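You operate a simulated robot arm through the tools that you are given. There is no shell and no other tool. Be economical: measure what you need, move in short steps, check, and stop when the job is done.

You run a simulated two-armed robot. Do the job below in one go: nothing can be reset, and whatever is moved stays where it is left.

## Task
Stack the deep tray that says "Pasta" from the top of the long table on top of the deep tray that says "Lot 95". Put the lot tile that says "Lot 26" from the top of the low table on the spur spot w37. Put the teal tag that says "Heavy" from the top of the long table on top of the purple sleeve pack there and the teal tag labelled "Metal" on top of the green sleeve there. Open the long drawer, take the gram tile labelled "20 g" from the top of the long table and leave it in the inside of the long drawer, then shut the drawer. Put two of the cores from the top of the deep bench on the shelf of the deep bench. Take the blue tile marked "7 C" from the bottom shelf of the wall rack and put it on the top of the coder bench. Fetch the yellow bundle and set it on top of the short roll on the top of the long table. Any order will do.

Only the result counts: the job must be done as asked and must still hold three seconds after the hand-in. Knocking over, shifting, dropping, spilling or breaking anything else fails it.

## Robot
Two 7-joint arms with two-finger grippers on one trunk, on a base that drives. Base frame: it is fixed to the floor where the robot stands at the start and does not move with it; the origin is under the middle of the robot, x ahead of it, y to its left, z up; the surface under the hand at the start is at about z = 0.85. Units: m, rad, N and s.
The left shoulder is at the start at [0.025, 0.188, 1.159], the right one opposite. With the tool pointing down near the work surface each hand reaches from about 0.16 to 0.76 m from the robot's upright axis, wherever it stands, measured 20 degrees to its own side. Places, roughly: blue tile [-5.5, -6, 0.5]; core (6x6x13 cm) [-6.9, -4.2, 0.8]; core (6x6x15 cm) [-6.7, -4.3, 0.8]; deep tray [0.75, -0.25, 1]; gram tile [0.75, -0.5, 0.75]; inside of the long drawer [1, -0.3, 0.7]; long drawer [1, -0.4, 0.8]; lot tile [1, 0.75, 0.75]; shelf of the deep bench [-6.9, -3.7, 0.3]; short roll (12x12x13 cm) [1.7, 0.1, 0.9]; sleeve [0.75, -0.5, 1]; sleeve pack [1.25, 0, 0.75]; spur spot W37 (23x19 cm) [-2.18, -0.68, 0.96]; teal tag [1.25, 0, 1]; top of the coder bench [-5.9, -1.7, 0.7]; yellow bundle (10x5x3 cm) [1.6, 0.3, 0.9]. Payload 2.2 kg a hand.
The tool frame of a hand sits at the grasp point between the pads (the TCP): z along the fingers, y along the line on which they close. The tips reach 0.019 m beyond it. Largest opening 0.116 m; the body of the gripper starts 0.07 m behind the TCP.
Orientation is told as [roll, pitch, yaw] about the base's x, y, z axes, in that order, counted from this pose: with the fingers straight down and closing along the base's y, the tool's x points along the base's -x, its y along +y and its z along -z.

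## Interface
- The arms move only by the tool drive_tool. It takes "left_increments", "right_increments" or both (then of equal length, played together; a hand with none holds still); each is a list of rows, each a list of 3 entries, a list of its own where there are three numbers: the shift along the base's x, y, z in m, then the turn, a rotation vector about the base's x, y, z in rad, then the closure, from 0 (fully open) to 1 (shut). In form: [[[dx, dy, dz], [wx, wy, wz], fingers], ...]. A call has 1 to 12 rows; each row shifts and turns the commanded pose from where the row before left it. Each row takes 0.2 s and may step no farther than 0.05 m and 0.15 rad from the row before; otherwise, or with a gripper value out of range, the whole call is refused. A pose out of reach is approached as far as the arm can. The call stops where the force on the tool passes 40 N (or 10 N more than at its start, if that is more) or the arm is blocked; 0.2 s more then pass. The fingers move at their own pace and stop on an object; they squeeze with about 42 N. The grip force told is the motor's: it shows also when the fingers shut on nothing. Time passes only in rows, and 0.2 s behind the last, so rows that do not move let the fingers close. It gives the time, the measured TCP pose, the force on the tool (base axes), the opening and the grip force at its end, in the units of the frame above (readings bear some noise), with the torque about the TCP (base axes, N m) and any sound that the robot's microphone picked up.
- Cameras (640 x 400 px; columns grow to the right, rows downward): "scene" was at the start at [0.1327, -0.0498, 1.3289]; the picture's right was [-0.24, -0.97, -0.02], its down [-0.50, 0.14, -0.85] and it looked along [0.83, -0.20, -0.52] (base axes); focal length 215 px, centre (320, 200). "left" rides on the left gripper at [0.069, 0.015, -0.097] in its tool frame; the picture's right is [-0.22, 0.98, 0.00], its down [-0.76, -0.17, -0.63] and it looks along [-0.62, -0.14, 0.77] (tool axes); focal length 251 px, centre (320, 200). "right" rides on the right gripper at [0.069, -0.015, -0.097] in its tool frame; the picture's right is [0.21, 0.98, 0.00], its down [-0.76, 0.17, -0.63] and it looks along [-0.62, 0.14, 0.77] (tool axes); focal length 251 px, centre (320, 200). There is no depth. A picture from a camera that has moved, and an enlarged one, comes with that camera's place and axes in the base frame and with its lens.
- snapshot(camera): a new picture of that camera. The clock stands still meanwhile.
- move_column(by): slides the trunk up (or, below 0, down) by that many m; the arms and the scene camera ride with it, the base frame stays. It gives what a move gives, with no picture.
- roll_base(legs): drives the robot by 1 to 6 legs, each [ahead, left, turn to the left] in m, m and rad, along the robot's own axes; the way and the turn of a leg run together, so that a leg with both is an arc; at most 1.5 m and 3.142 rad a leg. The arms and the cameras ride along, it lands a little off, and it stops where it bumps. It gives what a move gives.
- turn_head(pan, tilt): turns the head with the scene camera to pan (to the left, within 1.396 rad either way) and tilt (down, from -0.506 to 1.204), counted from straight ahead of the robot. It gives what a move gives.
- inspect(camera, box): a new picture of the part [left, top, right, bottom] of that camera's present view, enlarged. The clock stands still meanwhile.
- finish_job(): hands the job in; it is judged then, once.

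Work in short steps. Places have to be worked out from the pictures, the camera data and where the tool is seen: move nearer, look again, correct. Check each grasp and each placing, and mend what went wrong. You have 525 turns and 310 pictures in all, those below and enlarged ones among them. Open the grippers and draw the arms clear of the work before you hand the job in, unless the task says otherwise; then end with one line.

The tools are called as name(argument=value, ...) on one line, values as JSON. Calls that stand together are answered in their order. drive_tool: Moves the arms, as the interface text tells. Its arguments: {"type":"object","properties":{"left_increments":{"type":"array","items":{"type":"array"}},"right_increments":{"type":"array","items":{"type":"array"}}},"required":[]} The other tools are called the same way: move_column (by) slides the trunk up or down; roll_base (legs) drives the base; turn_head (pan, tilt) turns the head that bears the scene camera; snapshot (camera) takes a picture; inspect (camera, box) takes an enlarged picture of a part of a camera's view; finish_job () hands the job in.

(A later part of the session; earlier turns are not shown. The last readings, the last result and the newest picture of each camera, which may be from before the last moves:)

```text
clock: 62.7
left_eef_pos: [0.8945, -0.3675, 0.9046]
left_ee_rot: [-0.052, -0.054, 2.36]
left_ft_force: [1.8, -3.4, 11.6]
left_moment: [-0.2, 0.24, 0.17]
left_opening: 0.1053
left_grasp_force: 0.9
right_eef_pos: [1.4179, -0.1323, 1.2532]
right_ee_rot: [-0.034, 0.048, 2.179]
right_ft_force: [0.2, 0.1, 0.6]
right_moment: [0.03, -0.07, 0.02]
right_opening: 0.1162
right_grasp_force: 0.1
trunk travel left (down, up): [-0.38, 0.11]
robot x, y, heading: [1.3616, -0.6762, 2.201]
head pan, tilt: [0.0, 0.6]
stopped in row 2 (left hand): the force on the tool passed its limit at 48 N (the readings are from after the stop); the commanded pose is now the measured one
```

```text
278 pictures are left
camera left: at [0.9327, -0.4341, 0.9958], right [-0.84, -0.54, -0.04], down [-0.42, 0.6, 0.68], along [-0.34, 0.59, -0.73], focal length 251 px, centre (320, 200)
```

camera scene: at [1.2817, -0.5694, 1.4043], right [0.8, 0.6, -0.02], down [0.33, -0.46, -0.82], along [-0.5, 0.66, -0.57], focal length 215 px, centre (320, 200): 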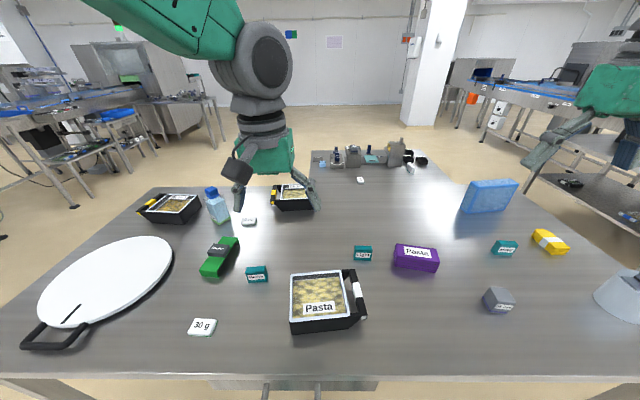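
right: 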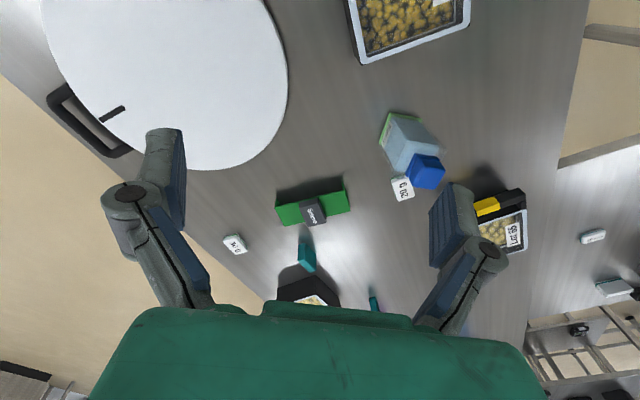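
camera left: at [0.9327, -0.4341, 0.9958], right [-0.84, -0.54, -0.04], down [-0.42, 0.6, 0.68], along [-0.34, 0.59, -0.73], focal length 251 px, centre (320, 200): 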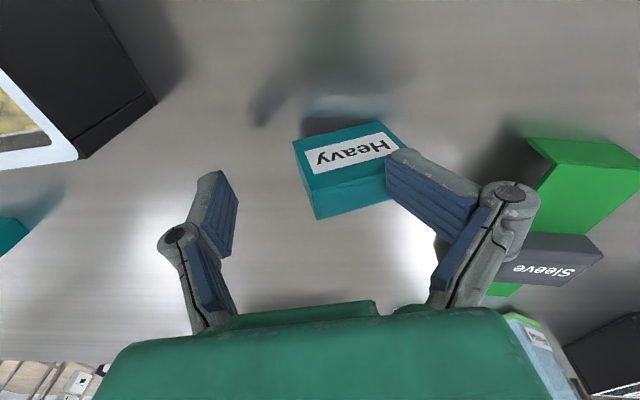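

One finger caught the tag's top edge because of the sway. I lift a little, recentre with fingers fully open, then descend again.

drive_tool(left_increments=[[[0, 0, 0.02], [0, 0, 0], 0], [[-0.007, -0.002, 0.015], [0, 0, -0.03], 0], [[-0.007, -0.002, 0], [0, 0, -0.03], 0]])

snapshot(camera="left")

```text
clock: 63.5
left_eef_pos: [0.8961, -0.3589, 0.94]
left_ee_rot: [-0.034, -0.05, 2.296]
left_ft_force: [0.4, -0.1, 0.7]
left_moment: [-0.04, 0.03, 0.04]
left_opening: 0.1162
left_grasp_force: 0.1
right_eef_pos: [1.4339, -0.1153, 1.2443]
right_ee_rot: [-0.015, 0.053, 2.177]
right_ft_force: [1.0, 1.9, -0.1]
right_moment: [-0.04, 0.05, 0.0]
right_opening: 0.116
right_grasp_force: 0.1
trunk travel left (down, up): [-0.38, 0.11]
robot x, y, heading: [1.3672, -0.6719, 2.201]
head pan, tilt: [0.0, 0.6]
```

```text
277 pictures are left
camera left: at [0.9297, -0.4259, 1.0317], right [-0.87, -0.49, -0.02], down [-0.37, 0.64, 0.68], along [-0.31, 0.6, -0.74], focal length 251 px, centre (320, 200)
```

left: 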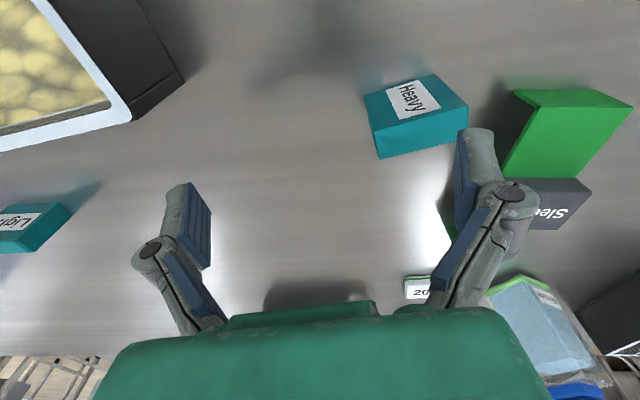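

The tag looks shifted or turned; I enlarge it.

inspect(camera="left", box=[340, 50, 500, 170])

snapshot(camera="scene")

```text
3.33 times, centred on (420, 110) of left
camera zoom: at [0.9297, -0.4259, 1.0317], right [-0.87, -0.49, -0.02], down [-0.37, 0.64, 0.68], along [-0.31, 0.6, -0.74], focal length 838 px, centre (-13, 500)
```

zoom: 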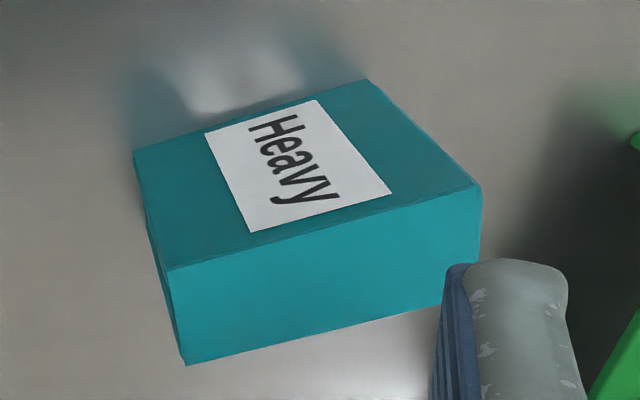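

```text
275 pictures are left
camera scene: at [1.3156, -0.5432, 1.4037], right [0.81, 0.59, -0.02], down [0.32, -0.47, -0.82], along [-0.49, 0.66, -0.57], focal length 215 px, centre (320, 200)
```

scene: 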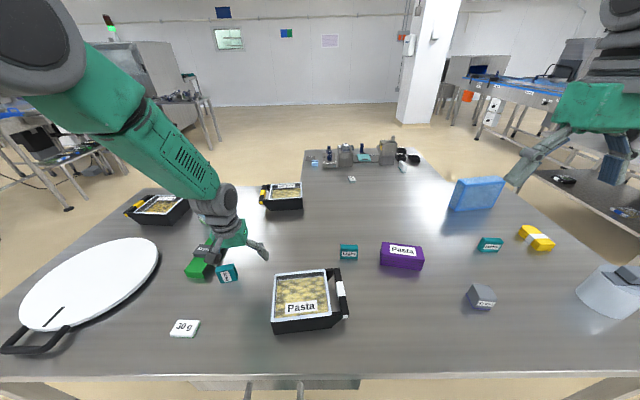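

The tag was shoved and tipped on its side to about (0.845, -0.395). I re-aim above it and look.

drive_tool(left_increments=[[[-0.021, -0.014, 0], [0, 0, 0.04], 0], [[-0.021, -0.014, 0], [0, 0, 0.04], 0], [[0, 0, 0], [0, 0, 0], 0]])

snapshot(camera="left")

```text
clock: 64.5
left_eef_pos: [0.8375, -0.4022, 0.9359]
left_ee_rot: [-0.063, -0.05, 2.378]
left_ft_force: [-1.0, -1.5, -0.7]
left_moment: [0.06, -0.04, 0.01]
left_opening: 0.1161
left_grasp_force: 0.0
right_eef_pos: [1.4106, -0.1371, 1.2501]
right_ee_rot: [-0.043, 0.066, 2.177]
right_ft_force: [-0.4, -0.9, 0.2]
right_moment: [0.08, -0.1, 0.0]
right_opening: 0.1159
right_grasp_force: 0.1
trunk travel left (down, up): [-0.38, 0.11]
robot x, y, heading: [1.3716, -0.6712, 2.203]
head pan, tilt: [0.0, 0.6]
stopped in row 3 (left hand): the arm was blocked; the commanded pose is now the measured one
```

```text
274 pictures are left
camera left: at [0.8753, -0.4684, 1.0279], right [-0.83, -0.55, -0.05], down [-0.43, 0.59, 0.68], along [-0.35, 0.59, -0.73], focal length 251 px, centre (320, 200)
```

left: 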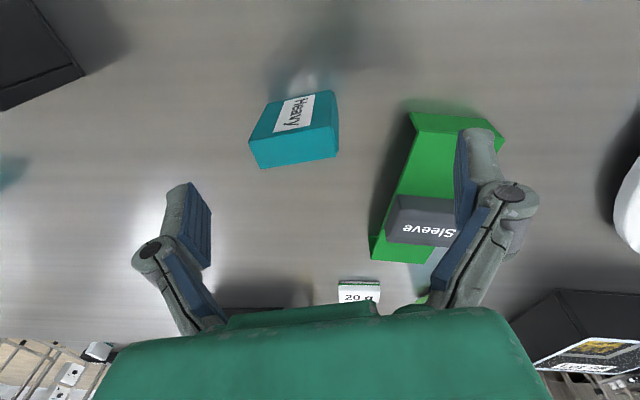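

Centered reasonably; the mean pose needs only a small shift. I descend to z≈0.877 and close.

drive_tool(left_increments=[[[-0.003, 0.001, -0.03], [0, 0, 0], 0], [[-0.003, 0.001, -0.03], [0, 0, 0], 0], [[0, 0, 0], [0, 0, 0], 0.6], [[0, 0, 0], [0, 0, 0], 1], [[0, 0, 0], [0, 0, 0], 1]])

snapshot(camera="left")

```text
clock: 65.7
left_eef_pos: [0.8314, -0.4013, 0.8792]
left_ee_rot: [-0.054, -0.054, 2.377]
left_ft_force: [-7.2, -4.5, 22.8]
left_moment: [0.1, 0.05, 0.04]
left_opening: 0.049
left_grasp_force: 42.2
right_eef_pos: [1.4172, -0.1356, 1.2565]
right_ee_rot: [-0.037, 0.044, 2.177]
right_ft_force: [0.3, 0.6, 0.9]
right_moment: [0.01, -0.02, 0.0]
right_opening: 0.1158
right_grasp_force: 0.1
trunk travel left (down, up): [-0.38, 0.11]
robot x, y, heading: [1.3704, -0.6682, 2.205]
head pan, tilt: [0.0, 0.6]
```

```text
273 pictures are left
camera left: at [0.8705, -0.4666, 0.9697], right [-0.83, -0.55, -0.04], down [-0.43, 0.59, 0.68], along [-0.35, 0.59, -0.73], focal length 251 px, centre (320, 200)
```

left: 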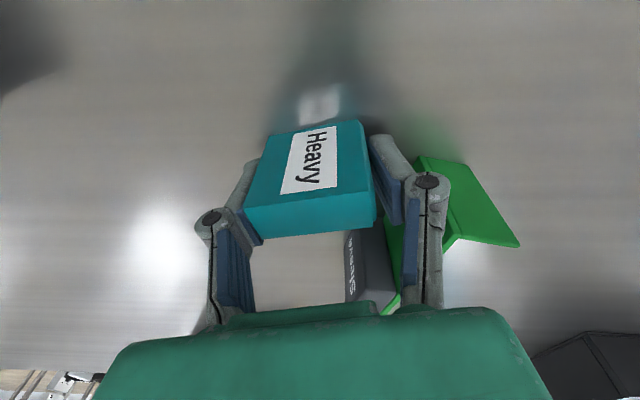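

Gripped at 0.049 m. The green sleeve looks different; I lift and check it.

drive_tool(left_increments=[[[0, 0, 0.03], [0, 0, 0], 1], [[0, 0, 0.04], [0, 0, 0], 1], [[0, 0, 0.04], [0, 0, 0], 1]])

snapshot(camera="left")

snapshot(camera="scene")

```text
clock: 66.5
left_eef_pos: [0.8286, -0.4029, 0.9843]
left_ee_rot: [-0.067, -0.049, 2.376]
left_ft_force: [-1.4, -1.2, 0.0]
left_moment: [0.09, -0.11, 0.0]
left_opening: 0.0492
left_grasp_force: 42.0
right_eef_pos: [1.4061, -0.1415, 1.2567]
right_ee_rot: [-0.045, 0.056, 2.175]
right_ft_force: [-1.7, -1.2, -0.1]
right_moment: [0.03, -0.08, 0.01]
right_opening: 0.1159
right_grasp_force: 0.0
trunk travel left (down, up): [-0.38, 0.11]
robot x, y, heading: [1.3655, -0.6754, 2.203]
head pan, tilt: [0.0, 0.6]
```

```text
272 pictures are left
camera left: at [0.8651, -0.4709, 1.0759], right [-0.83, -0.55, -0.05], down [-0.44, 0.59, 0.68], along [-0.34, 0.59, -0.73], focal length 251 px, centre (320, 200)
```

left: 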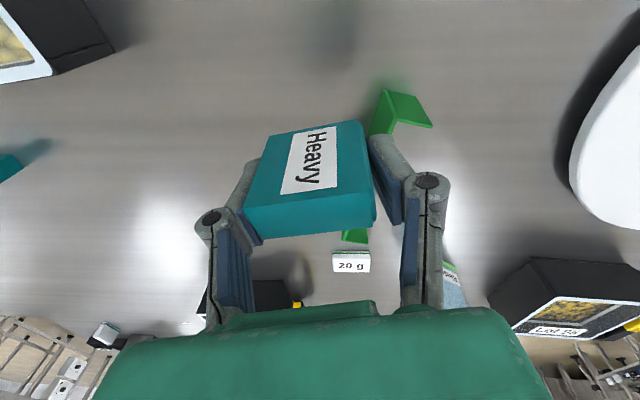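

```text
271 pictures are left
camera scene: at [1.2708, -0.5782, 1.4043], right [0.81, 0.59, 0.02], down [0.35, -0.45, -0.82], along [-0.48, 0.67, -0.57], focal length 215 px, centre (320, 200)
```

scene: 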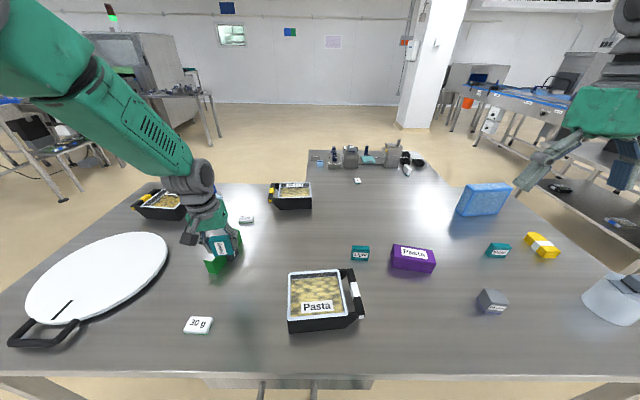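

Heavy is held. I lift higher and roll the base right (along the table), so that the pack is in front of the left hand; then check the sleeve.

drive_tool(left_increments=[[[0, 0, 0.04], [0, 0, 0], 1], [[0, 0, 0.04], [0, 0, 0], 1], [[0, 0, 0.03], [0, 0, 0], 1]])

roll_base(legs=[[0, -0.42, 0]])

snapshot(camera="scene")

```text
clock: 67.3
left_eef_pos: [0.8238, -0.4065, 1.0947]
left_ee_rot: [-0.068, -0.049, 2.379]
left_ft_force: [-1.2, -0.4, -0.5]
left_moment: [0.08, -0.05, 0.0]
left_opening: 0.0489
left_grasp_force: 41.9
right_eef_pos: [1.4063, -0.1405, 1.2549]
right_ee_rot: [-0.045, 0.057, 2.177]
right_ft_force: [-0.1, 0.4, 0.0]
right_moment: [0.04, -0.06, -0.02]
right_opening: 0.1161
right_grasp_force: 0.1
trunk travel left (down, up): [-0.38, 0.11]
robot x, y, heading: [1.3677, -0.6715, 2.199]
head pan, tilt: [0.0, 0.6]
```

```text
clock: 69.9
left_eef_pos: [1.1728, -0.1521, 1.097]
left_ee_rot: [-0.061, -0.05, 2.377]
left_ft_force: [-0.1, -1.2, -0.3]
left_moment: [0.05, -0.02, 0.04]
left_opening: 0.0489
left_grasp_force: 42.1
right_eef_pos: [1.7538, 0.1118, 1.2505]
right_ee_rot: [-0.038, 0.061, 2.175]
right_ft_force: [0.0, 0.5, -0.7]
right_moment: [0.02, -0.03, 0.0]
right_opening: 0.1158
right_grasp_force: 0.0
trunk travel left (down, up): [-0.38, 0.11]
robot x, y, heading: [1.7071, -0.4203, 2.209]
head pan, tilt: [0.0, 0.6]
```

```text
270 pictures are left
camera scene: at [1.6313, -0.3142, 1.4044], right [0.81, 0.59, 0.0], down [0.33, -0.46, -0.82], along [-0.49, 0.66, -0.57], focal length 215 px, centre (320, 200)
```

scene: 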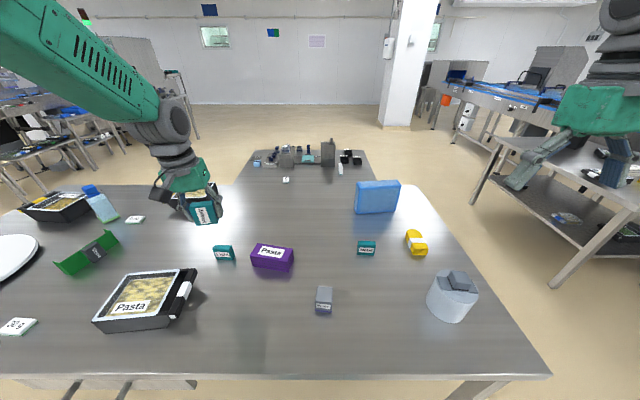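

Sway seems to have calmed down. I enlarge the sleeve and the roll.

inspect(camera="scene", box=[40, 220, 160, 290])

inspect(camera="scene", box=[340, 220, 500, 330])

```text
5.33 times, centred on (100, 255) of scene
camera zoom: at [1.6313, -0.3142, 1.4044], right [0.81, 0.59, 0.0], down [0.33, -0.46, -0.82], along [-0.49, 0.66, -0.57], focal length 1149 px, centre (1493, -93)
```

zoom: 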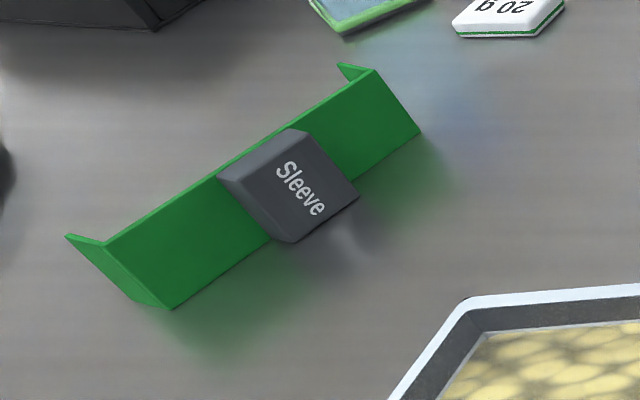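

```text
3.64 times, centred on (420, 275) of scene
camera zoom: at [1.6313, -0.3142, 1.4044], right [0.81, 0.59, 0.0], down [0.33, -0.46, -0.82], along [-0.49, 0.66, -0.57], focal length 783 px, centre (-44, -73)
```

zoom: 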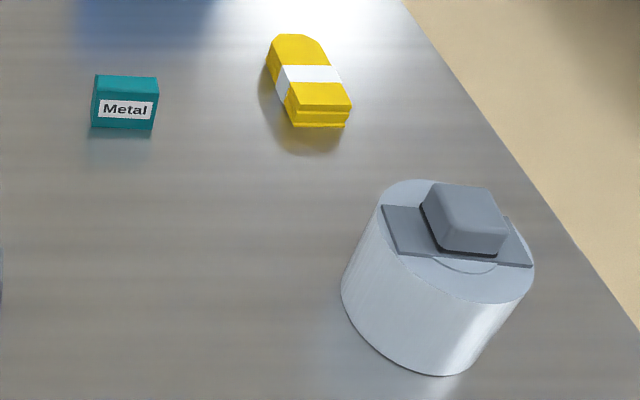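

The green sleeve got tipped onto its side; I'll set it upright later. First I take Heavy over the purple pack.

drive_tool(left_increments=[[[0.017, 0.025, -0.01], [0, 0, -0.06], 1], [[0.017, 0.025, -0.01], [0, 0, -0.06], 1], [[0.017, 0.025, -0.01], [0, 0, -0.06], 1], [[0.017, 0.025, -0.01], [0, 0, -0.06], 1], [[0, 0, 0], [0, 0, -0.06], 1], [[0, 0, 0], [0, 0, 0], 1], [[0, 0, 0], [0, 0, 0], 1], [[0, 0, 0], [0, 0, 0], 1], [[0, 0, 0], [0, 0, 0], 1]])

snapshot(camera="left")

```text
clock: 71.9
left_eef_pos: [1.226, -0.0655, 1.0543]
left_ee_rot: [-0.076, -0.056, 2.077]
left_ft_force: [-0.4, 0.1, -0.4]
left_moment: [0.02, -0.02, 0.0]
left_opening: 0.049
left_grasp_force: 42.2
right_eef_pos: [1.7384, 0.0977, 1.253]
right_ee_rot: [-0.055, 0.07, 2.178]
right_ft_force: [0.2, -1.0, 0.2]
right_moment: [0.01, 0.01, -0.02]
right_opening: 0.116
right_grasp_force: 0.0
trunk travel left (down, up): [-0.38, 0.11]
robot x, y, heading: [1.7062, -0.4285, 2.2]
head pan, tilt: [0.0, 0.6]
```

```text
267 pictures are left
camera left: at [1.2422, -0.1406, 1.1457], right [-0.96, -0.28, -0.06], down [-0.25, 0.69, 0.68], along [-0.15, 0.67, -0.73], focal length 251 px, centre (320, 200)
```

left: 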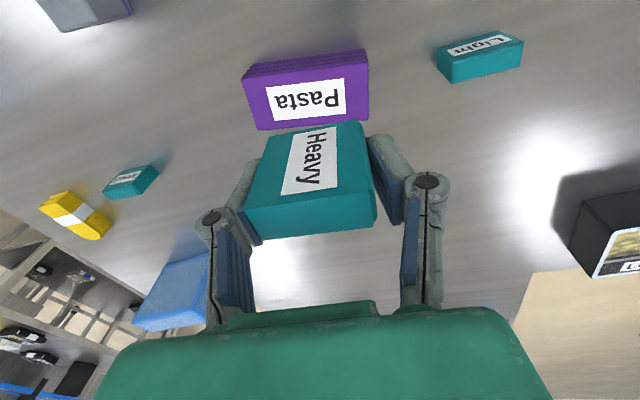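

Pack top centre is at about (1.241, -0.038), long axis ~25°. I align, lower to just above it, and let the sway settle.

drive_tool(left_increments=[[[0.005, 0.009, -0.03], [0, 0, -0.03], 1], [[0.005, 0.009, -0.03], [0, 0, -0.04], 1], [[0.005, 0.009, -0.03], [0, 0, 0], 1], [[0, 0, -0.015], [0, 0, 0], 1], [[0, 0, 0], [0, 0, 0], 1], [[0, 0, 0], [0, 0, 0], 1], [[0, 0, 0], [0, 0, 0], 1], [[0, 0, 0], [0, 0, 0], 1], [[0, 0, 0], [0, 0, 0], 1], [[0, 0, 0], [0, 0, 0], 1]])

snapshot(camera="left")

inspect(camera="scene", box=[200, 190, 340, 290])

```text
clock: 74.1
left_eef_pos: [1.2699, -0.0191, 0.9557]
left_ee_rot: [-0.048, -0.053, 2.004]
left_ft_force: [0.6, -0.7, -0.7]
left_moment: [0.0, 0.01, 0.0]
left_opening: 0.0487
left_grasp_force: 41.9
right_eef_pos: [1.7718, 0.1222, 1.2433]
right_ee_rot: [-0.026, 0.07, 2.177]
right_ft_force: [0.1, 0.5, 1.0]
right_moment: [0.04, -0.01, 0.02]
right_opening: 0.1158
right_grasp_force: 0.0
trunk travel left (down, up): [-0.38, 0.11]
robot x, y, heading: [1.7103, -0.424, 2.203]
head pan, tilt: [0.0, 0.6]
```

```text
266 pictures are left
camera left: at [1.2823, -0.0931, 1.0464], right [-0.98, -0.21, -0.04], down [-0.18, 0.71, 0.68], along [-0.12, 0.67, -0.73], focal length 251 px, centre (320, 200)
```

left: 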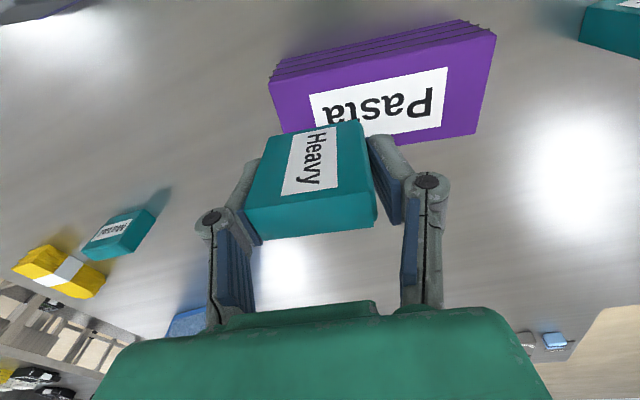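

```text
4.00 times, centred on (270, 240) of scene
camera zoom: at [1.6478, -0.3017, 1.4043], right [0.81, 0.59, -0.01], down [0.33, -0.47, -0.82], along [-0.49, 0.66, -0.57], focal length 862 px, centre (520, 40)
```

zoom: 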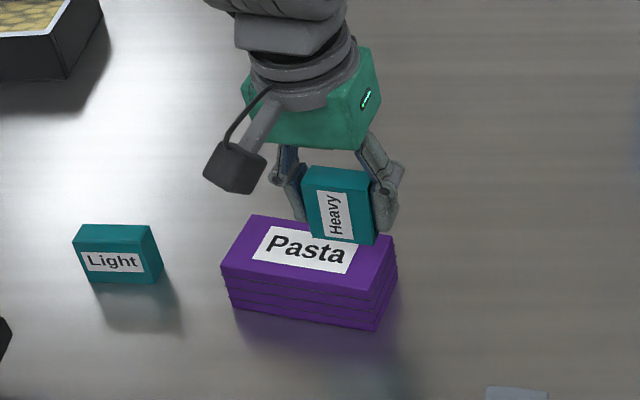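

The hand swayed past the target; I correct by about (-2, -2) cm and wait for it to settle.

drive_tool(left_increments=[[[-0.011, -0.01, 0], [0, 0, 0.03], 1], [[-0.009, -0.01, 0], [0, 0, 0.03], 1], [[0, 0, 0], [0, 0, 0], 1], [[0, 0, 0], [0, 0, 0], 1], [[0, 0, 0], [0, 0, 0], 1], [[0, 0, 0], [0, 0, 0], 1], [[0, 0, 0], [0, 0, 0], 1], [[0, 0, 0], [0, 0, 0], 1], [[0, 0, 0], [0, 0, 0], 1], [[0, 0, 0], [0, 0, 0], 1], [[0, 0, 0], [0, 0, 0], 1], [[0, 0, 0], [0, 0, 0], 1]])

drive_tool(left_increments=[[[0, 0, 0], [0, 0, 0], 1]])

drive_tool(left_increments=[[[0, 0, 0], [0, 0, 0], 1]])

```text
clock: 76.7
left_eef_pos: [1.2461, -0.0418, 0.9541]
left_ee_rot: [-0.054, -0.053, 2.065]
left_ft_force: [-1.0, 0.8, -0.6]
left_moment: [-0.06, 0.05, 0.02]
left_opening: 0.0486
left_grasp_force: 41.9
right_eef_pos: [1.7656, 0.1164, 1.2458]
right_ee_rot: [-0.029, 0.071, 2.176]
right_ft_force: [0.2, -1.2, -0.3]
right_moment: [0.0, 0.04, -0.02]
right_opening: 0.1159
right_grasp_force: 0.1
trunk travel left (down, up): [-0.38, 0.11]
robot x, y, heading: [1.7113, -0.4206, 2.203]
head pan, tilt: [0.0, 0.6]
```

```text
clock: 77.1
left_eef_pos: [1.2322, -0.0503, 0.9532]
left_ee_rot: [-0.065, -0.055, 2.067]
left_ft_force: [-0.6, 0.3, -0.4]
left_moment: [-0.01, 0.0, -0.02]
left_opening: 0.049
left_grasp_force: 42.4
right_eef_pos: [1.7511, 0.1068, 1.2494]
right_ee_rot: [-0.045, 0.073, 2.179]
right_ft_force: [-0.3, -0.5, -0.1]
right_moment: [0.01, -0.03, -0.02]
right_opening: 0.1162
right_grasp_force: 0.1
trunk travel left (down, up): [-0.38, 0.11]
robot x, y, heading: [1.7076, -0.4238, 2.203]
head pan, tilt: [0.0, 0.6]
```

```text
clock: 77.5
left_eef_pos: [1.2358, -0.0479, 0.9535]
left_ee_rot: [-0.06, -0.054, 2.067]
left_ft_force: [-0.2, -0.2, -0.4]
left_moment: [-0.04, 0.01, -0.02]
left_opening: 0.0492
left_grasp_force: 41.8
right_eef_pos: [1.7552, 0.1102, 1.2478]
right_ee_rot: [-0.038, 0.07, 2.177]
right_ft_force: [0.9, -0.4, 0.8]
right_moment: [0.02, -0.01, 0.01]
right_opening: 0.116
right_grasp_force: 0.0
trunk travel left (down, up): [-0.38, 0.11]
robot x, y, heading: [1.7051, -0.4212, 2.206]
head pan, tilt: [0.0, 0.6]
```

Centered over the pack now. I lower gently to feel the contact.

drive_tool(left_increments=[[[0, 0, -0.007], [0, 0, 0], 1], [[0, 0, -0.007], [0, 0, 0], 1], [[0, 0, -0.006], [0, 0, 0], 1], [[0, 0, -0.005], [0, 0, 0], 1]])

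inspect(camera="scene", box=[200, 190, 340, 290])

```text
clock: 78.5
left_eef_pos: [1.2448, -0.0418, 0.929]
left_ee_rot: [-0.053, -0.054, 2.065]
left_ft_force: [0.0, 0.3, -0.3]
left_moment: [-0.01, 0.06, -0.03]
left_opening: 0.049
left_grasp_force: 41.9
right_eef_pos: [1.7652, 0.1169, 1.2451]
right_ee_rot: [-0.032, 0.068, 2.175]
right_ft_force: [0.5, -0.3, -0.8]
right_moment: [0.02, 0.02, -0.04]
right_opening: 0.1159
right_grasp_force: 0.1
trunk travel left (down, up): [-0.38, 0.11]
robot x, y, heading: [1.7127, -0.4224, 2.202]
head pan, tilt: [0.0, 0.6]
```

```text
4.00 times, centred on (270, 240) of scene
camera zoom: at [1.6371, -0.3109, 1.4045], right [0.81, 0.59, 0.0], down [0.33, -0.46, -0.82], along [-0.49, 0.66, -0.57], focal length 862 px, centre (520, 40)
```

zoom: 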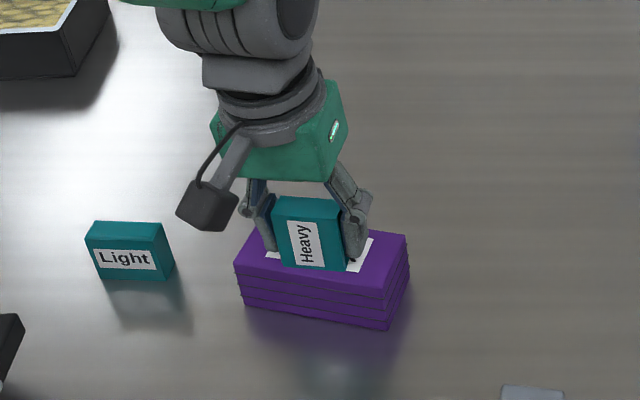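

Well over the pack. A few more millimetres down, then check force.

drive_tool(left_increments=[[[0, 0, -0.004], [0, 0, 0], 1], [[0, 0, -0.004], [0, 0, 0], 1]])

```text
clock: 79.1
left_eef_pos: [1.2326, -0.0506, 0.9233]
left_ee_rot: [-0.067, -0.064, 2.067]
left_ft_force: [7.1, 4.9, 35.1]
left_moment: [0.03, 0.02, -0.06]
left_opening: 0.05
left_grasp_force: 42.1
right_eef_pos: [1.7498, 0.1027, 1.2535]
right_ee_rot: [-0.045, 0.06, 2.178]
right_ft_force: [-0.4, -0.8, -0.3]
right_moment: [0.0, -0.03, -0.05]
right_opening: 0.116
right_grasp_force: 0.0
trunk travel left (down, up): [-0.38, 0.11]
robot x, y, heading: [1.7055, -0.4238, 2.203]
head pan, tilt: [0.0, 0.6]
```

Contact at z≈0.925. I ease up slightly, open, and withdraw upward.

drive_tool(left_increments=[[[0, 0, 0.003], [0, 0, 0], 1], [[0, 0, 0], [0, 0, 0], 0.3], [[0, 0, 0], [0, 0, 0], 0], [[0, 0, 0.03], [0, 0, 0], 0], [[0, 0, 0.04], [0, 0, 0], 0], [[0, 0, 0.04], [0, 0, 0], 0], [[0, 0, 0.04], [0, 0, 0], 0]])

inspect(camera="scene", box=[200, 170, 340, 290])

```text
clock: 80.7
left_eef_pos: [1.2386, -0.048, 1.0748]
left_ee_rot: [-0.062, -0.055, 2.067]
left_ft_force: [-0.1, 0.4, 0.1]
left_moment: [0.04, 0.0, 0.0]
left_opening: 0.1158
left_grasp_force: 0.1
right_eef_pos: [1.7552, 0.1091, 1.2475]
right_ee_rot: [-0.037, 0.068, 2.177]
right_ft_force: [-0.3, -0.6, 0.1]
right_moment: [-0.02, 0.03, 0.01]
right_opening: 0.1159
right_grasp_force: 0.1
trunk travel left (down, up): [-0.38, 0.11]
robot x, y, heading: [1.7091, -0.4266, 2.204]
head pan, tilt: [0.0, 0.6]
```

```text
3.33 times, centred on (270, 230) of scene
camera zoom: at [1.6342, -0.3138, 1.4046], right [0.81, 0.59, 0.0], down [0.33, -0.46, -0.82], along [-0.49, 0.66, -0.57], focal length 718 px, centre (487, 100)
```

zoom: 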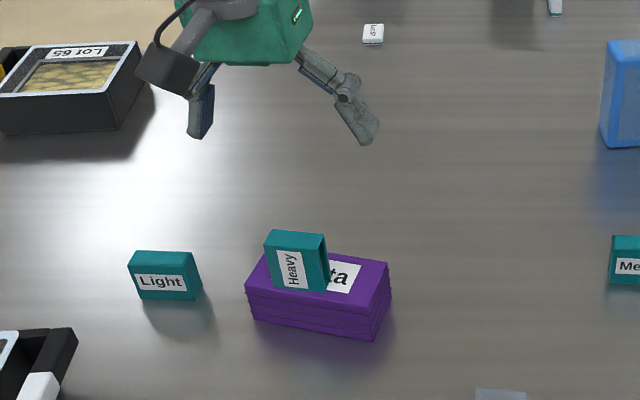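

Heavy stands on the purple pack. Now the right hand goes over the Metal tag at about (1.461, 0.173).

drive_tool(right_increments=[[[-0.0294, 0.0064, -0.027], [0, 0, 0], 0], [[-0.0294, 0.0064, -0.027], [0, 0, 0], 0], [[-0.0294, 0.0064, -0.027], [0, 0, 0], 0], [[-0.0294, 0.0064, -0.027], [0, 0, 0], 0], [[-0.0294, 0.0064, -0.027], [0, 0, 0], 0], [[-0.0294, 0.0064, -0.027], [0, 0, 0], 0], [[-0.0294, 0.0064, -0.027], [0, 0, 0], 0], [[-0.0294, 0.0064, -0.027], [0, 0, 0], 0], [[-0.0294, 0.0064, -0.027], [0, 0, 0], 0], [[-0.0294, 0.0064, -0.027], [0, 0, 0], 0], [[0, 0, 0], [0, 0, 0], 0], [[0, 0, 0], [0, 0, 0], 0]])

drive_tool(right_increments=[[[0, 0, 0], [0, 0, 0], 0], [[0, 0, 0], [0, 0, 0], 0], [[0, 0, 0], [0, 0, 0], 0], [[0, 0, 0], [0, 0, 0], 0], [[0, 0, 0], [0, 0, 0], 0], [[0, 0, 0], [0, 0, 0], 0], [[0, 0, 0], [0, 0, 0], 0], [[0, 0, 0], [0, 0, 0], 0]])

snapshot(camera="right")

```text
clock: 83.3
left_eef_pos: [1.2376, -0.0471, 1.0725]
left_ee_rot: [-0.06, -0.053, 2.066]
left_ft_force: [-1.0, 0.7, 0.4]
left_moment: [-0.01, 0.01, 0.0]
left_opening: 0.1159
left_grasp_force: 0.0
right_eef_pos: [1.4615, 0.1763, 0.982]
right_ee_rot: [-0.038, 0.058, 2.178]
right_ft_force: [0.1, 0.8, 0.1]
right_moment: [0.01, 0.0, -0.01]
right_opening: 0.1162
right_grasp_force: 0.2
trunk travel left (down, up): [-0.38, 0.11]
robot x, y, heading: [1.7068, -0.4227, 2.202]
head pan, tilt: [0.0, 0.6]
```

```text
clock: 85.1
left_eef_pos: [1.2372, -0.046, 1.0731]
left_ee_rot: [-0.061, -0.053, 2.068]
left_ft_force: [-0.4, 0.7, -0.3]
left_moment: [-0.01, 0.01, 0.01]
left_opening: 0.116
left_grasp_force: 0.0
right_eef_pos: [1.461, 0.1748, 0.9807]
right_ee_rot: [-0.038, 0.058, 2.176]
right_ft_force: [0.5, -0.2, -0.3]
right_moment: [-0.01, 0.01, 0.01]
right_opening: 0.1158
right_grasp_force: 0.0
trunk travel left (down, up): [-0.38, 0.11]
robot x, y, heading: [1.7059, -0.4218, 2.204]
head pan, tilt: [0.0, 0.6]
```

```text
262 pictures are left
camera right: at [1.5064, 0.1293, 1.0823], right [-0.68, -0.73, -0.03], down [-0.61, 0.54, 0.58], along [-0.41, 0.41, -0.81], focal length 251 px, centre (320, 200)
```

right: 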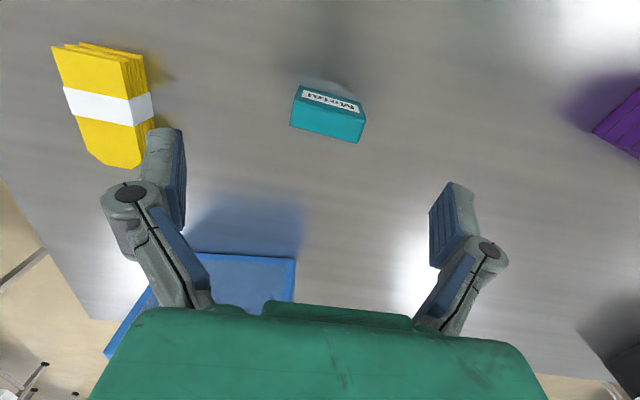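

Steady and centred over Metal. I descend and close.

drive_tool(right_increments=[[[0, -0.002, -0.03], [0, 0, -0.03], 0], [[0, -0.002, -0.03], [0, 0, -0.03], 0], [[0, 0, -0.025], [0, 0, 0], 0], [[0, 0, -0.017], [0, 0, 0], 0], [[0, 0, 0], [0, 0, 0], 0.6], [[0, 0, 0], [0, 0, 0], 1], [[0, 0, 0], [0, 0, 0], 1]])

snapshot(camera="right")

```text
clock: 86.7
left_eef_pos: [1.2365, -0.0464, 1.0707]
left_ee_rot: [-0.061, -0.054, 2.067]
left_ft_force: [-0.6, 0.5, 0.0]
left_moment: [-0.01, 0.02, 0.02]
left_opening: 0.1159
left_grasp_force: 0.1
right_eef_pos: [1.4607, 0.1691, 0.8794]
right_ee_rot: [-0.039, 0.059, 2.117]
right_ft_force: [0.0, 0.4, -0.3]
right_moment: [-0.02, -0.01, 0.02]
right_opening: 0.053
right_grasp_force: 41.6
trunk travel left (down, up): [-0.38, 0.11]
robot x, y, heading: [1.7067, -0.4209, 2.206]
head pan, tilt: [0.0, 0.6]
```

```text
261 pictures are left
camera right: at [1.5035, 0.1221, 0.9801], right [-0.72, -0.69, -0.03], down [-0.57, 0.58, 0.58], along [-0.39, 0.43, -0.81], focal length 251 px, centre (320, 200)
```

right: 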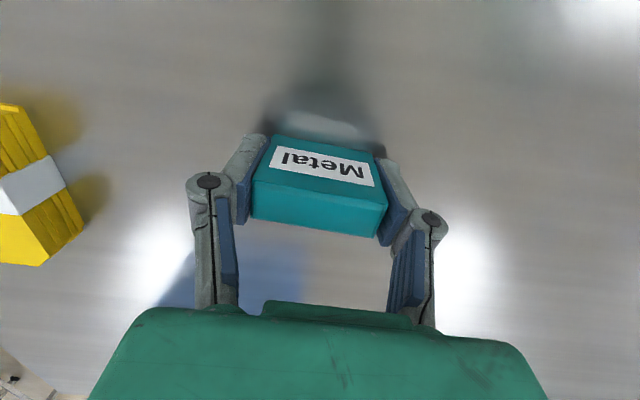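

Metal is held. I raise both hands and roll back to the left, to the tipped sleeve.

drive_tool(right_increments=[[[0, 0, 0.03], [0, 0, 0], 1], [[0, 0, 0.045], [0, 0, 0], 1], [[0, 0, 0.045], [0, 0, 0], 1], [[0, 0, 0.045], [0, 0, 0], 1], [[0, 0, 0.045], [0, 0, 0], 1], [[0, 0, 0.045], [0, 0, 0], 1]], left_increments=[[[0, 0, 0.02], [0, 0, 0.02], 0], [[0, 0, 0.02], [0, 0, 0.02], 0], [[0, 0, 0.02], [0, 0, 0.02], 0], [[0, 0, 0.02], [0, 0, 0.02], 0], [[0, 0, 0.02], [0, 0, 0.02], 0], [[0, 0, 0.02], [0, 0, 0.02], 0]])

roll_base(legs=[[-0.05, 0.6, 0]])

snapshot(camera="scene")

```text
clock: 88.1
left_eef_pos: [1.2382, -0.0488, 1.1948]
left_ee_rot: [-0.06, -0.055, 2.187]
left_ft_force: [-0.4, -0.2, 1.0]
left_moment: [0.02, 0.01, 0.01]
left_opening: 0.1159
left_grasp_force: 0.0
right_eef_pos: [1.4616, 0.1692, 1.1355]
right_ee_rot: [-0.039, 0.058, 2.118]
right_ft_force: [0.8, -0.4, 0.1]
right_moment: [0.05, 0.02, -0.03]
right_opening: 0.053
right_grasp_force: 41.7
trunk travel left (down, up): [-0.38, 0.11]
robot x, y, heading: [1.7059, -0.4249, 2.205]
head pan, tilt: [0.0, 0.6]
```

```text
clock: 91.5
left_eef_pos: [0.7851, -0.439, 1.1936]
left_ee_rot: [-0.061, -0.055, 2.185]
left_ft_force: [0.0, -0.6, -0.7]
left_moment: [-0.03, 0.0, 0.0]
left_opening: 0.1159
left_grasp_force: 0.0
right_eef_pos: [1.0095, -0.2219, 1.1349]
right_ee_rot: [-0.036, 0.06, 2.116]
right_ft_force: [0.6, 0.3, -1.2]
right_moment: [-0.01, 0.03, -0.02]
right_opening: 0.0529
right_grasp_force: 41.7
trunk travel left (down, up): [-0.38, 0.11]
robot x, y, heading: [1.2559, -0.8195, 2.202]
head pan, tilt: [0.0, 0.6]
```

```text
260 pictures are left
camera scene: at [1.1797, -0.7035, 1.4042], right [0.81, 0.59, 0.0], down [0.33, -0.46, -0.82], along [-0.49, 0.66, -0.57], focal length 215 px, centre (320, 200)
```

scene: 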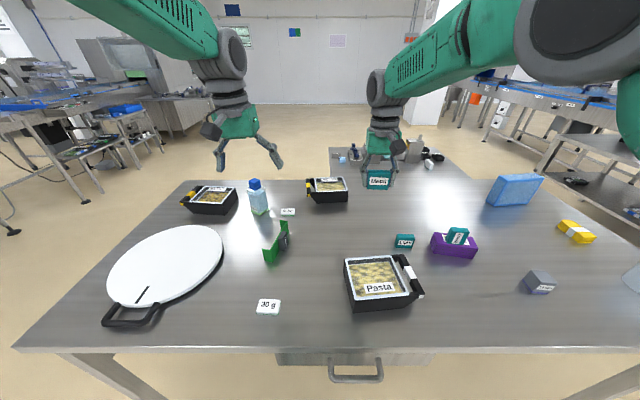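

I look at the sleeve from the left hand camera and enlarge the scene view of it.

snapshot(camera="left")

inspect(camera="scene", box=[240, 200, 320, 280])

```text
259 pictures are left
camera left: at [0.8101, -0.5111, 1.2841], right [-0.92, -0.38, -0.05], down [-0.31, 0.66, 0.68], along [-0.23, 0.64, -0.73], focal length 251 px, centre (320, 200)
```

left: 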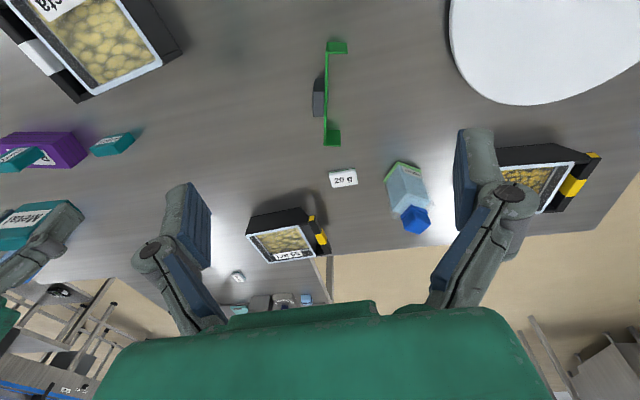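

```text
5.00 times, centred on (280, 240) of scene
camera zoom: at [1.1797, -0.7035, 1.4042], right [0.81, 0.59, 0.0], down [0.33, -0.46, -0.82], along [-0.49, 0.66, -0.57], focal length 1077 px, centre (520, 0)
```

zoom: 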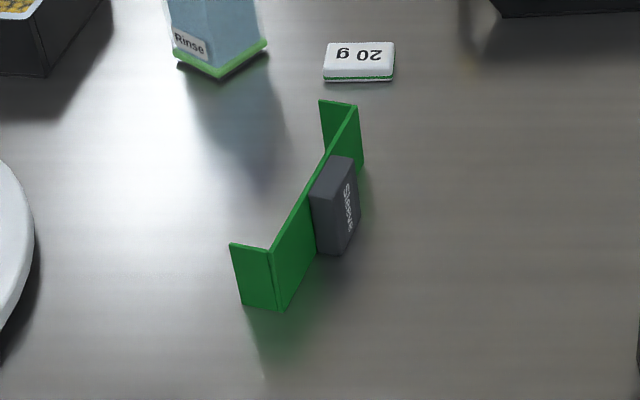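

The sleeve stands on its long edge with the knob toward robot-right. I'll pinch its plate near the close end with the left hand, roll it back ~60° and let it settle on its feet. First I go above that spot.

drive_tool(left_increments=[[[-0.002, 0.005, -0.045], [-0.016, 0.004, -0.046], 0], [[-0.002, 0.005, -0.045], [-0.016, 0.004, -0.046], 0], [[-0.002, 0.005, -0.045], [-0.016, 0.004, -0.046], 0], [[-0.002, 0.005, -0.045], [-0.016, 0.004, -0.046], 0], [[-0.002, 0.005, -0.03], [-0.016, 0.004, -0.046], 0], [[0, 0, 0], [0, 0, 0], 0], [[0, 0, 0], [0, 0, 0], 0], [[0, 0, 0], [0, 0, 0], 0], [[0, 0, 0], [0, 0, 0], 0], [[0, 0, 0], [0, 0, 0], 0], [[0, 0, 0], [0, 0, 0], 0]])

snapshot(camera="left")

```text
clock: 93.9
left_eef_pos: [0.7733, -0.4202, 0.9842]
left_ee_rot: [-0.006, 0.003, 1.954]
left_ft_force: [-1.3, 0.3, 0.9]
left_moment: [-0.03, -0.01, 0.02]
left_opening: 0.1157
left_grasp_force: 0.0
right_eef_pos: [1.0091, -0.2265, 1.1367]
right_ee_rot: [-0.04, 0.053, 2.116]
right_ft_force: [-0.7, 0.1, -0.6]
right_moment: [-0.01, 0.02, 0.0]
right_opening: 0.0531
right_grasp_force: 41.9
trunk travel left (down, up): [-0.38, 0.11]
robot x, y, heading: [1.2516, -0.8169, 2.197]
head pan, tilt: [0.0, 0.6]
```

```text
257 pictures are left
camera left: at [0.7841, -0.4892, 1.0807], right [-0.99, -0.17, -0.01], down [-0.13, 0.76, 0.63], along [-0.1, 0.62, -0.78], focal length 251 px, centre (320, 200)
```

left: 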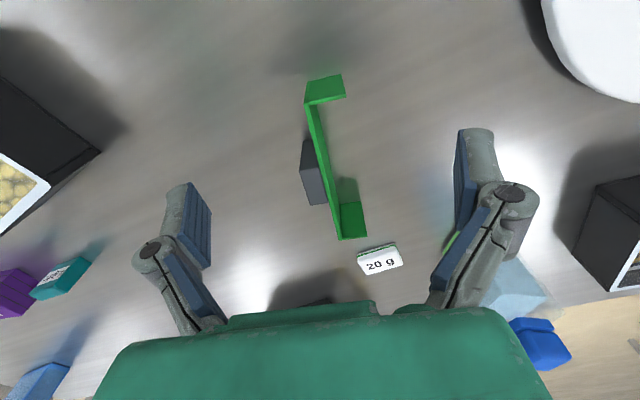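

Plate's near segment centre is about (0.777, -0.413). I descend and pinch it.

drive_tool(left_increments=[[[0.002, 0.003, -0.03], [0, 0, 0], 0], [[0.002, 0.003, -0.03], [0, 0, 0], 0], [[0, 0.001, -0.03], [0, 0, 0], 0.2], [[0, 0, 0], [0, 0, 0], 0.5], [[0, 0, 0], [0, 0, 0], 0.8], [[0, 0, 0], [0, 0, 0], 1], [[0, 0, 0], [0, 0, 0], 1]])

snapshot(camera="left")

```text
clock: 95.5
left_eef_pos: [0.7791, -0.4133, 0.896]
left_ee_rot: [-0.007, 0.005, 1.952]
left_ft_force: [-0.1, 0.2, -0.7]
left_moment: [0.03, 0.01, 0.0]
left_opening: 0.006
left_grasp_force: 32.9
right_eef_pos: [1.0092, -0.2274, 1.1368]
right_ee_rot: [-0.04, 0.055, 2.116]
right_ft_force: [0.4, 0.4, -0.1]
right_moment: [-0.01, -0.02, -0.02]
right_opening: 0.053
right_grasp_force: 42.2
trunk travel left (down, up): [-0.38, 0.11]
robot x, y, heading: [1.256, -0.8202, 2.198]
head pan, tilt: [0.0, 0.6]
```

```text
256 pictures are left
camera left: at [0.7889, -0.4828, 0.9915], right [-0.99, -0.17, -0.01], down [-0.13, 0.76, 0.63], along [-0.1, 0.62, -0.78], focal length 251 px, centre (320, 200)
```

left: 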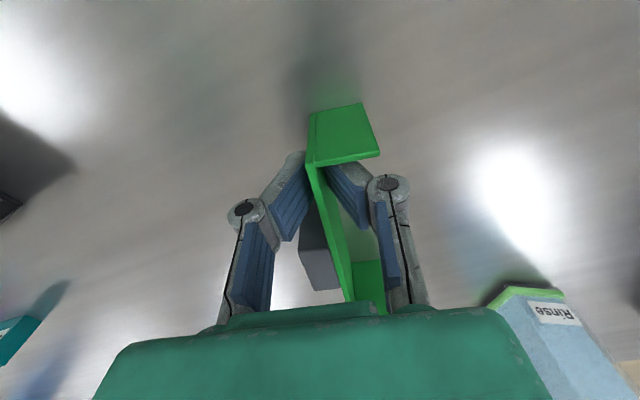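

Pinched. I lift 8 cm, then roll the hand about the plate's long axis by ~60° so the feet turn downward.

drive_tool(left_increments=[[[0, 0, 0.03], [0, 0, 0], 1], [[0, 0, 0.03], [0, 0, 0], 1], [[0, 0, 0.03], [0, 0, 0], 1], [[0, 0, 0], [0.05, -0.13, 0], 1], [[0, 0, 0], [0.05, -0.13, 0], 1], [[0, 0, 0], [0.05, -0.13, 0], 1], [[0, 0, 0], [0.05, -0.13, 0], 1]])

snapshot(camera="scene")

```text
clock: 97.1
left_eef_pos: [0.7768, -0.4141, 0.9835]
left_ee_rot: [-0.568, 0.012, 1.95]
left_ft_force: [-0.3, 0.3, 0.3]
left_moment: [0.0, -0.01, 0.02]
left_opening: 0.0061
left_grasp_force: 33.0
right_eef_pos: [1.0078, -0.2283, 1.1362]
right_ee_rot: [-0.042, 0.054, 2.116]
right_ft_force: [0.4, 0.3, -0.8]
right_moment: [-0.01, 0.02, 0.02]
right_opening: 0.0529
right_grasp_force: 41.9
trunk travel left (down, up): [-0.38, 0.11]
robot x, y, heading: [1.2556, -0.8168, 2.203]
head pan, tilt: [0.0, 0.6]
```

```text
255 pictures are left
camera scene: at [1.1725, -0.707, 1.4041], right [0.81, 0.59, 0.0], down [0.34, -0.46, -0.82], along [-0.48, 0.66, -0.57], focal length 215 px, centre (320, 200)
```

scene: 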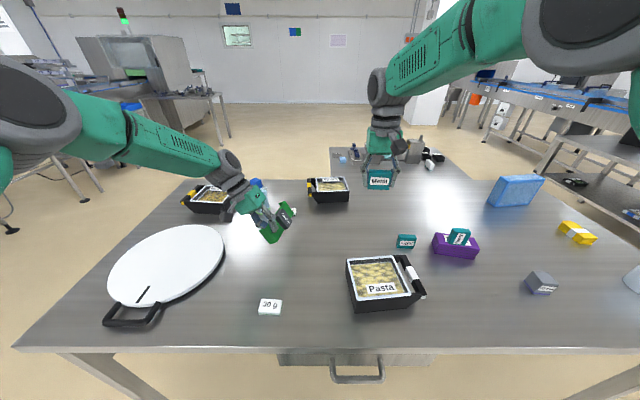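

Rolling works. I continue to about 64°.

drive_tool(left_increments=[[[0, 0, 0], [0.05, -0.13, 0], 1], [[0, 0, 0], [0.05, -0.13, 0], 1], [[0, 0, 0], [0.05, -0.13, 0], 1], [[0, 0, 0], [0.05, -0.13, 0], 1], [[0, 0, 0], [0, 0, 0], 1], [[0, 0, 0], [0, 0, 0], 1], [[0, 0, 0], [0, 0, 0], 1], [[0, 0, 0], [0, 0, 0], 1]])

inspect(camera="scene", box=[180, 140, 340, 260])

snapshot(camera="left")

```text
clock: 98.9
left_eef_pos: [0.7767, -0.4128, 0.984]
left_ee_rot: [-1.122, 0.016, 1.942]
left_ft_force: [-0.4, 0.4, -1.2]
left_moment: [0.0, -0.01, -0.02]
left_opening: 0.006
left_grasp_force: 32.8
right_eef_pos: [1.0076, -0.2284, 1.1379]
right_ee_rot: [-0.043, 0.054, 2.115]
right_ft_force: [0.0, -0.1, -0.2]
right_moment: [-0.02, -0.02, -0.03]
right_opening: 0.0531
right_grasp_force: 41.9
trunk travel left (down, up): [-0.38, 0.11]
robot x, y, heading: [1.2508, -0.8194, 2.202]
head pan, tilt: [0.0, 0.6]
```

```text
3.33 times, centred on (260, 200) of scene
camera zoom: at [1.1741, -0.707, 1.4042], right [0.81, 0.59, 0.0], down [0.34, -0.46, -0.82], along [-0.48, 0.66, -0.57], focal length 718 px, centre (520, 200)
```

zoom: 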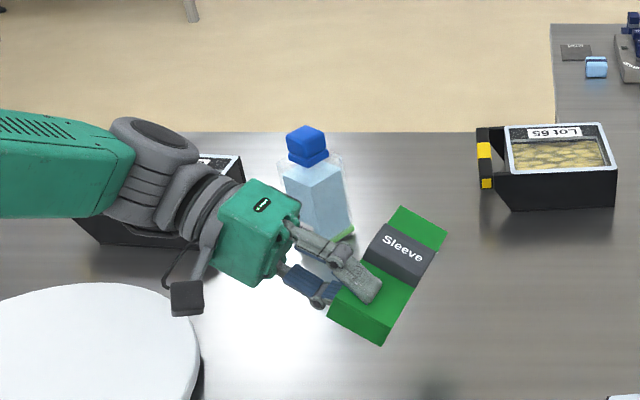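

```text
253 pictures are left
camera left: at [0.7144, -0.511, 1.0131], right [-0.47, 0.03, -0.88], down [-0.74, 0.53, 0.41], along [0.48, 0.85, -0.22], focal length 251 px, centre (320, 200)
```

left: 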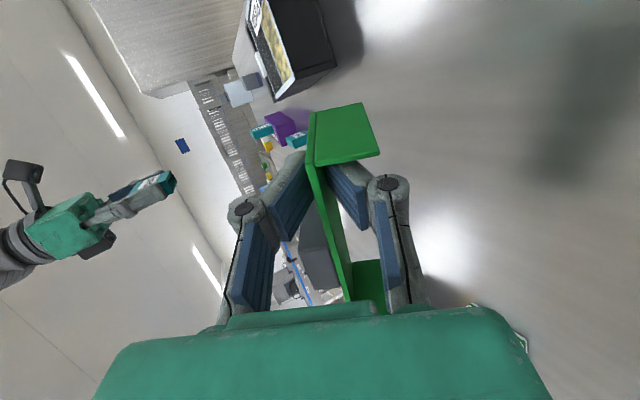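

The sleeve is nearly upright over free table. I lower it until the feet touch.

drive_tool(left_increments=[[[0, 0, -0.03], [0, 0, 0], 1], [[0, 0, -0.025], [0, 0, 0], 1], [[0, 0, -0.008], [0, 0, 0], 1], [[0, 0, -0.006], [0, 0, 0], 1], [[0, 0, -0.006], [0, 0, 0], 1]])

inspect(camera="scene", box=[180, 160, 340, 280])

```text
clock: 100.1
left_eef_pos: [0.777, -0.4124, 0.9096]
left_ee_rot: [-1.122, 0.016, 1.942]
left_ft_force: [0.4, -0.4, 0.5]
left_moment: [-0.02, 0.02, -0.01]
left_opening: 0.006
left_grasp_force: 33.1
right_eef_pos: [1.0079, -0.2293, 1.1374]
right_ee_rot: [-0.04, 0.055, 2.116]
right_ft_force: [-0.1, 0.1, -0.1]
right_moment: [0.0, 0.0, 0.02]
right_opening: 0.0531
right_grasp_force: 42.4
trunk travel left (down, up): [-0.38, 0.11]
robot x, y, heading: [1.2484, -0.815, 2.205]
head pan, tilt: [0.0, 0.6]
```

```text
3.33 times, centred on (260, 220) of scene
camera zoom: at [1.174, -0.7068, 1.4042], right [0.81, 0.59, 0.0], down [0.34, -0.46, -0.82], along [-0.48, 0.66, -0.57], focal length 718 px, centre (520, 133)
```

zoom: 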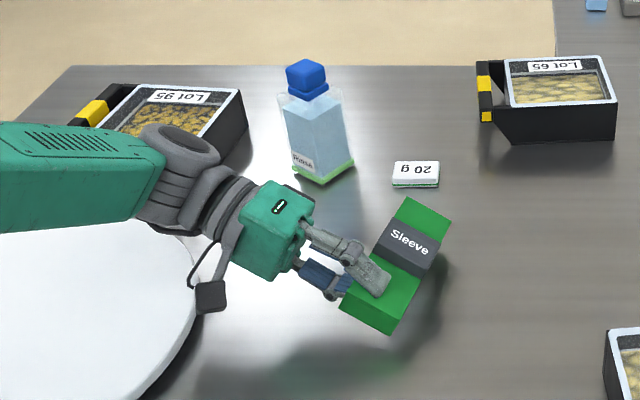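

No contact yet. Lower in small steps.

drive_tool(left_increments=[[[0, 0, -0.005], [0, 0, 0], 1], [[0, 0, -0.005], [0, 0, 0], 1]])

drive_tool(left_increments=[[[0, 0, -0.004], [0, 0, 0], 1], [[0, 0, -0.003], [0, 0, 0], 1]])

```text
clock: 100.7
left_eef_pos: [0.778, -0.4125, 0.8986]
left_ee_rot: [-1.123, 0.018, 1.942]
left_ft_force: [0.1, 0.8, -0.7]
left_moment: [0.0, 0.0, 0.01]
left_opening: 0.006
left_grasp_force: 33.0
right_eef_pos: [1.007, -0.2279, 1.1377]
right_ee_rot: [-0.038, 0.055, 2.117]
right_ft_force: [0.2, 0.4, -0.1]
right_moment: [-0.02, 0.03, 0.0]
right_opening: 0.0528
right_grasp_force: 41.8
trunk travel left (down, up): [-0.38, 0.11]
robot x, y, heading: [1.2532, -0.814, 2.203]
head pan, tilt: [0.0, 0.6]
```

```text
clock: 101.3
left_eef_pos: [0.7767, -0.4125, 0.8943]
left_ee_rot: [-1.124, 0.012, 1.944]
left_ft_force: [-3.4, -2.1, 12.0]
left_moment: [0.57, 0.06, 0.18]
left_opening: 0.0061
left_grasp_force: 33.2
right_eef_pos: [1.0088, -0.2296, 1.1382]
right_ee_rot: [-0.044, 0.052, 2.116]
right_ft_force: [0.1, 0.5, 0.1]
right_moment: [0.01, -0.03, -0.02]
right_opening: 0.0529
right_grasp_force: 41.8
trunk travel left (down, up): [-0.38, 0.11]
robot x, y, heading: [1.256, -0.8192, 2.197]
head pan, tilt: [0.0, 0.6]
```

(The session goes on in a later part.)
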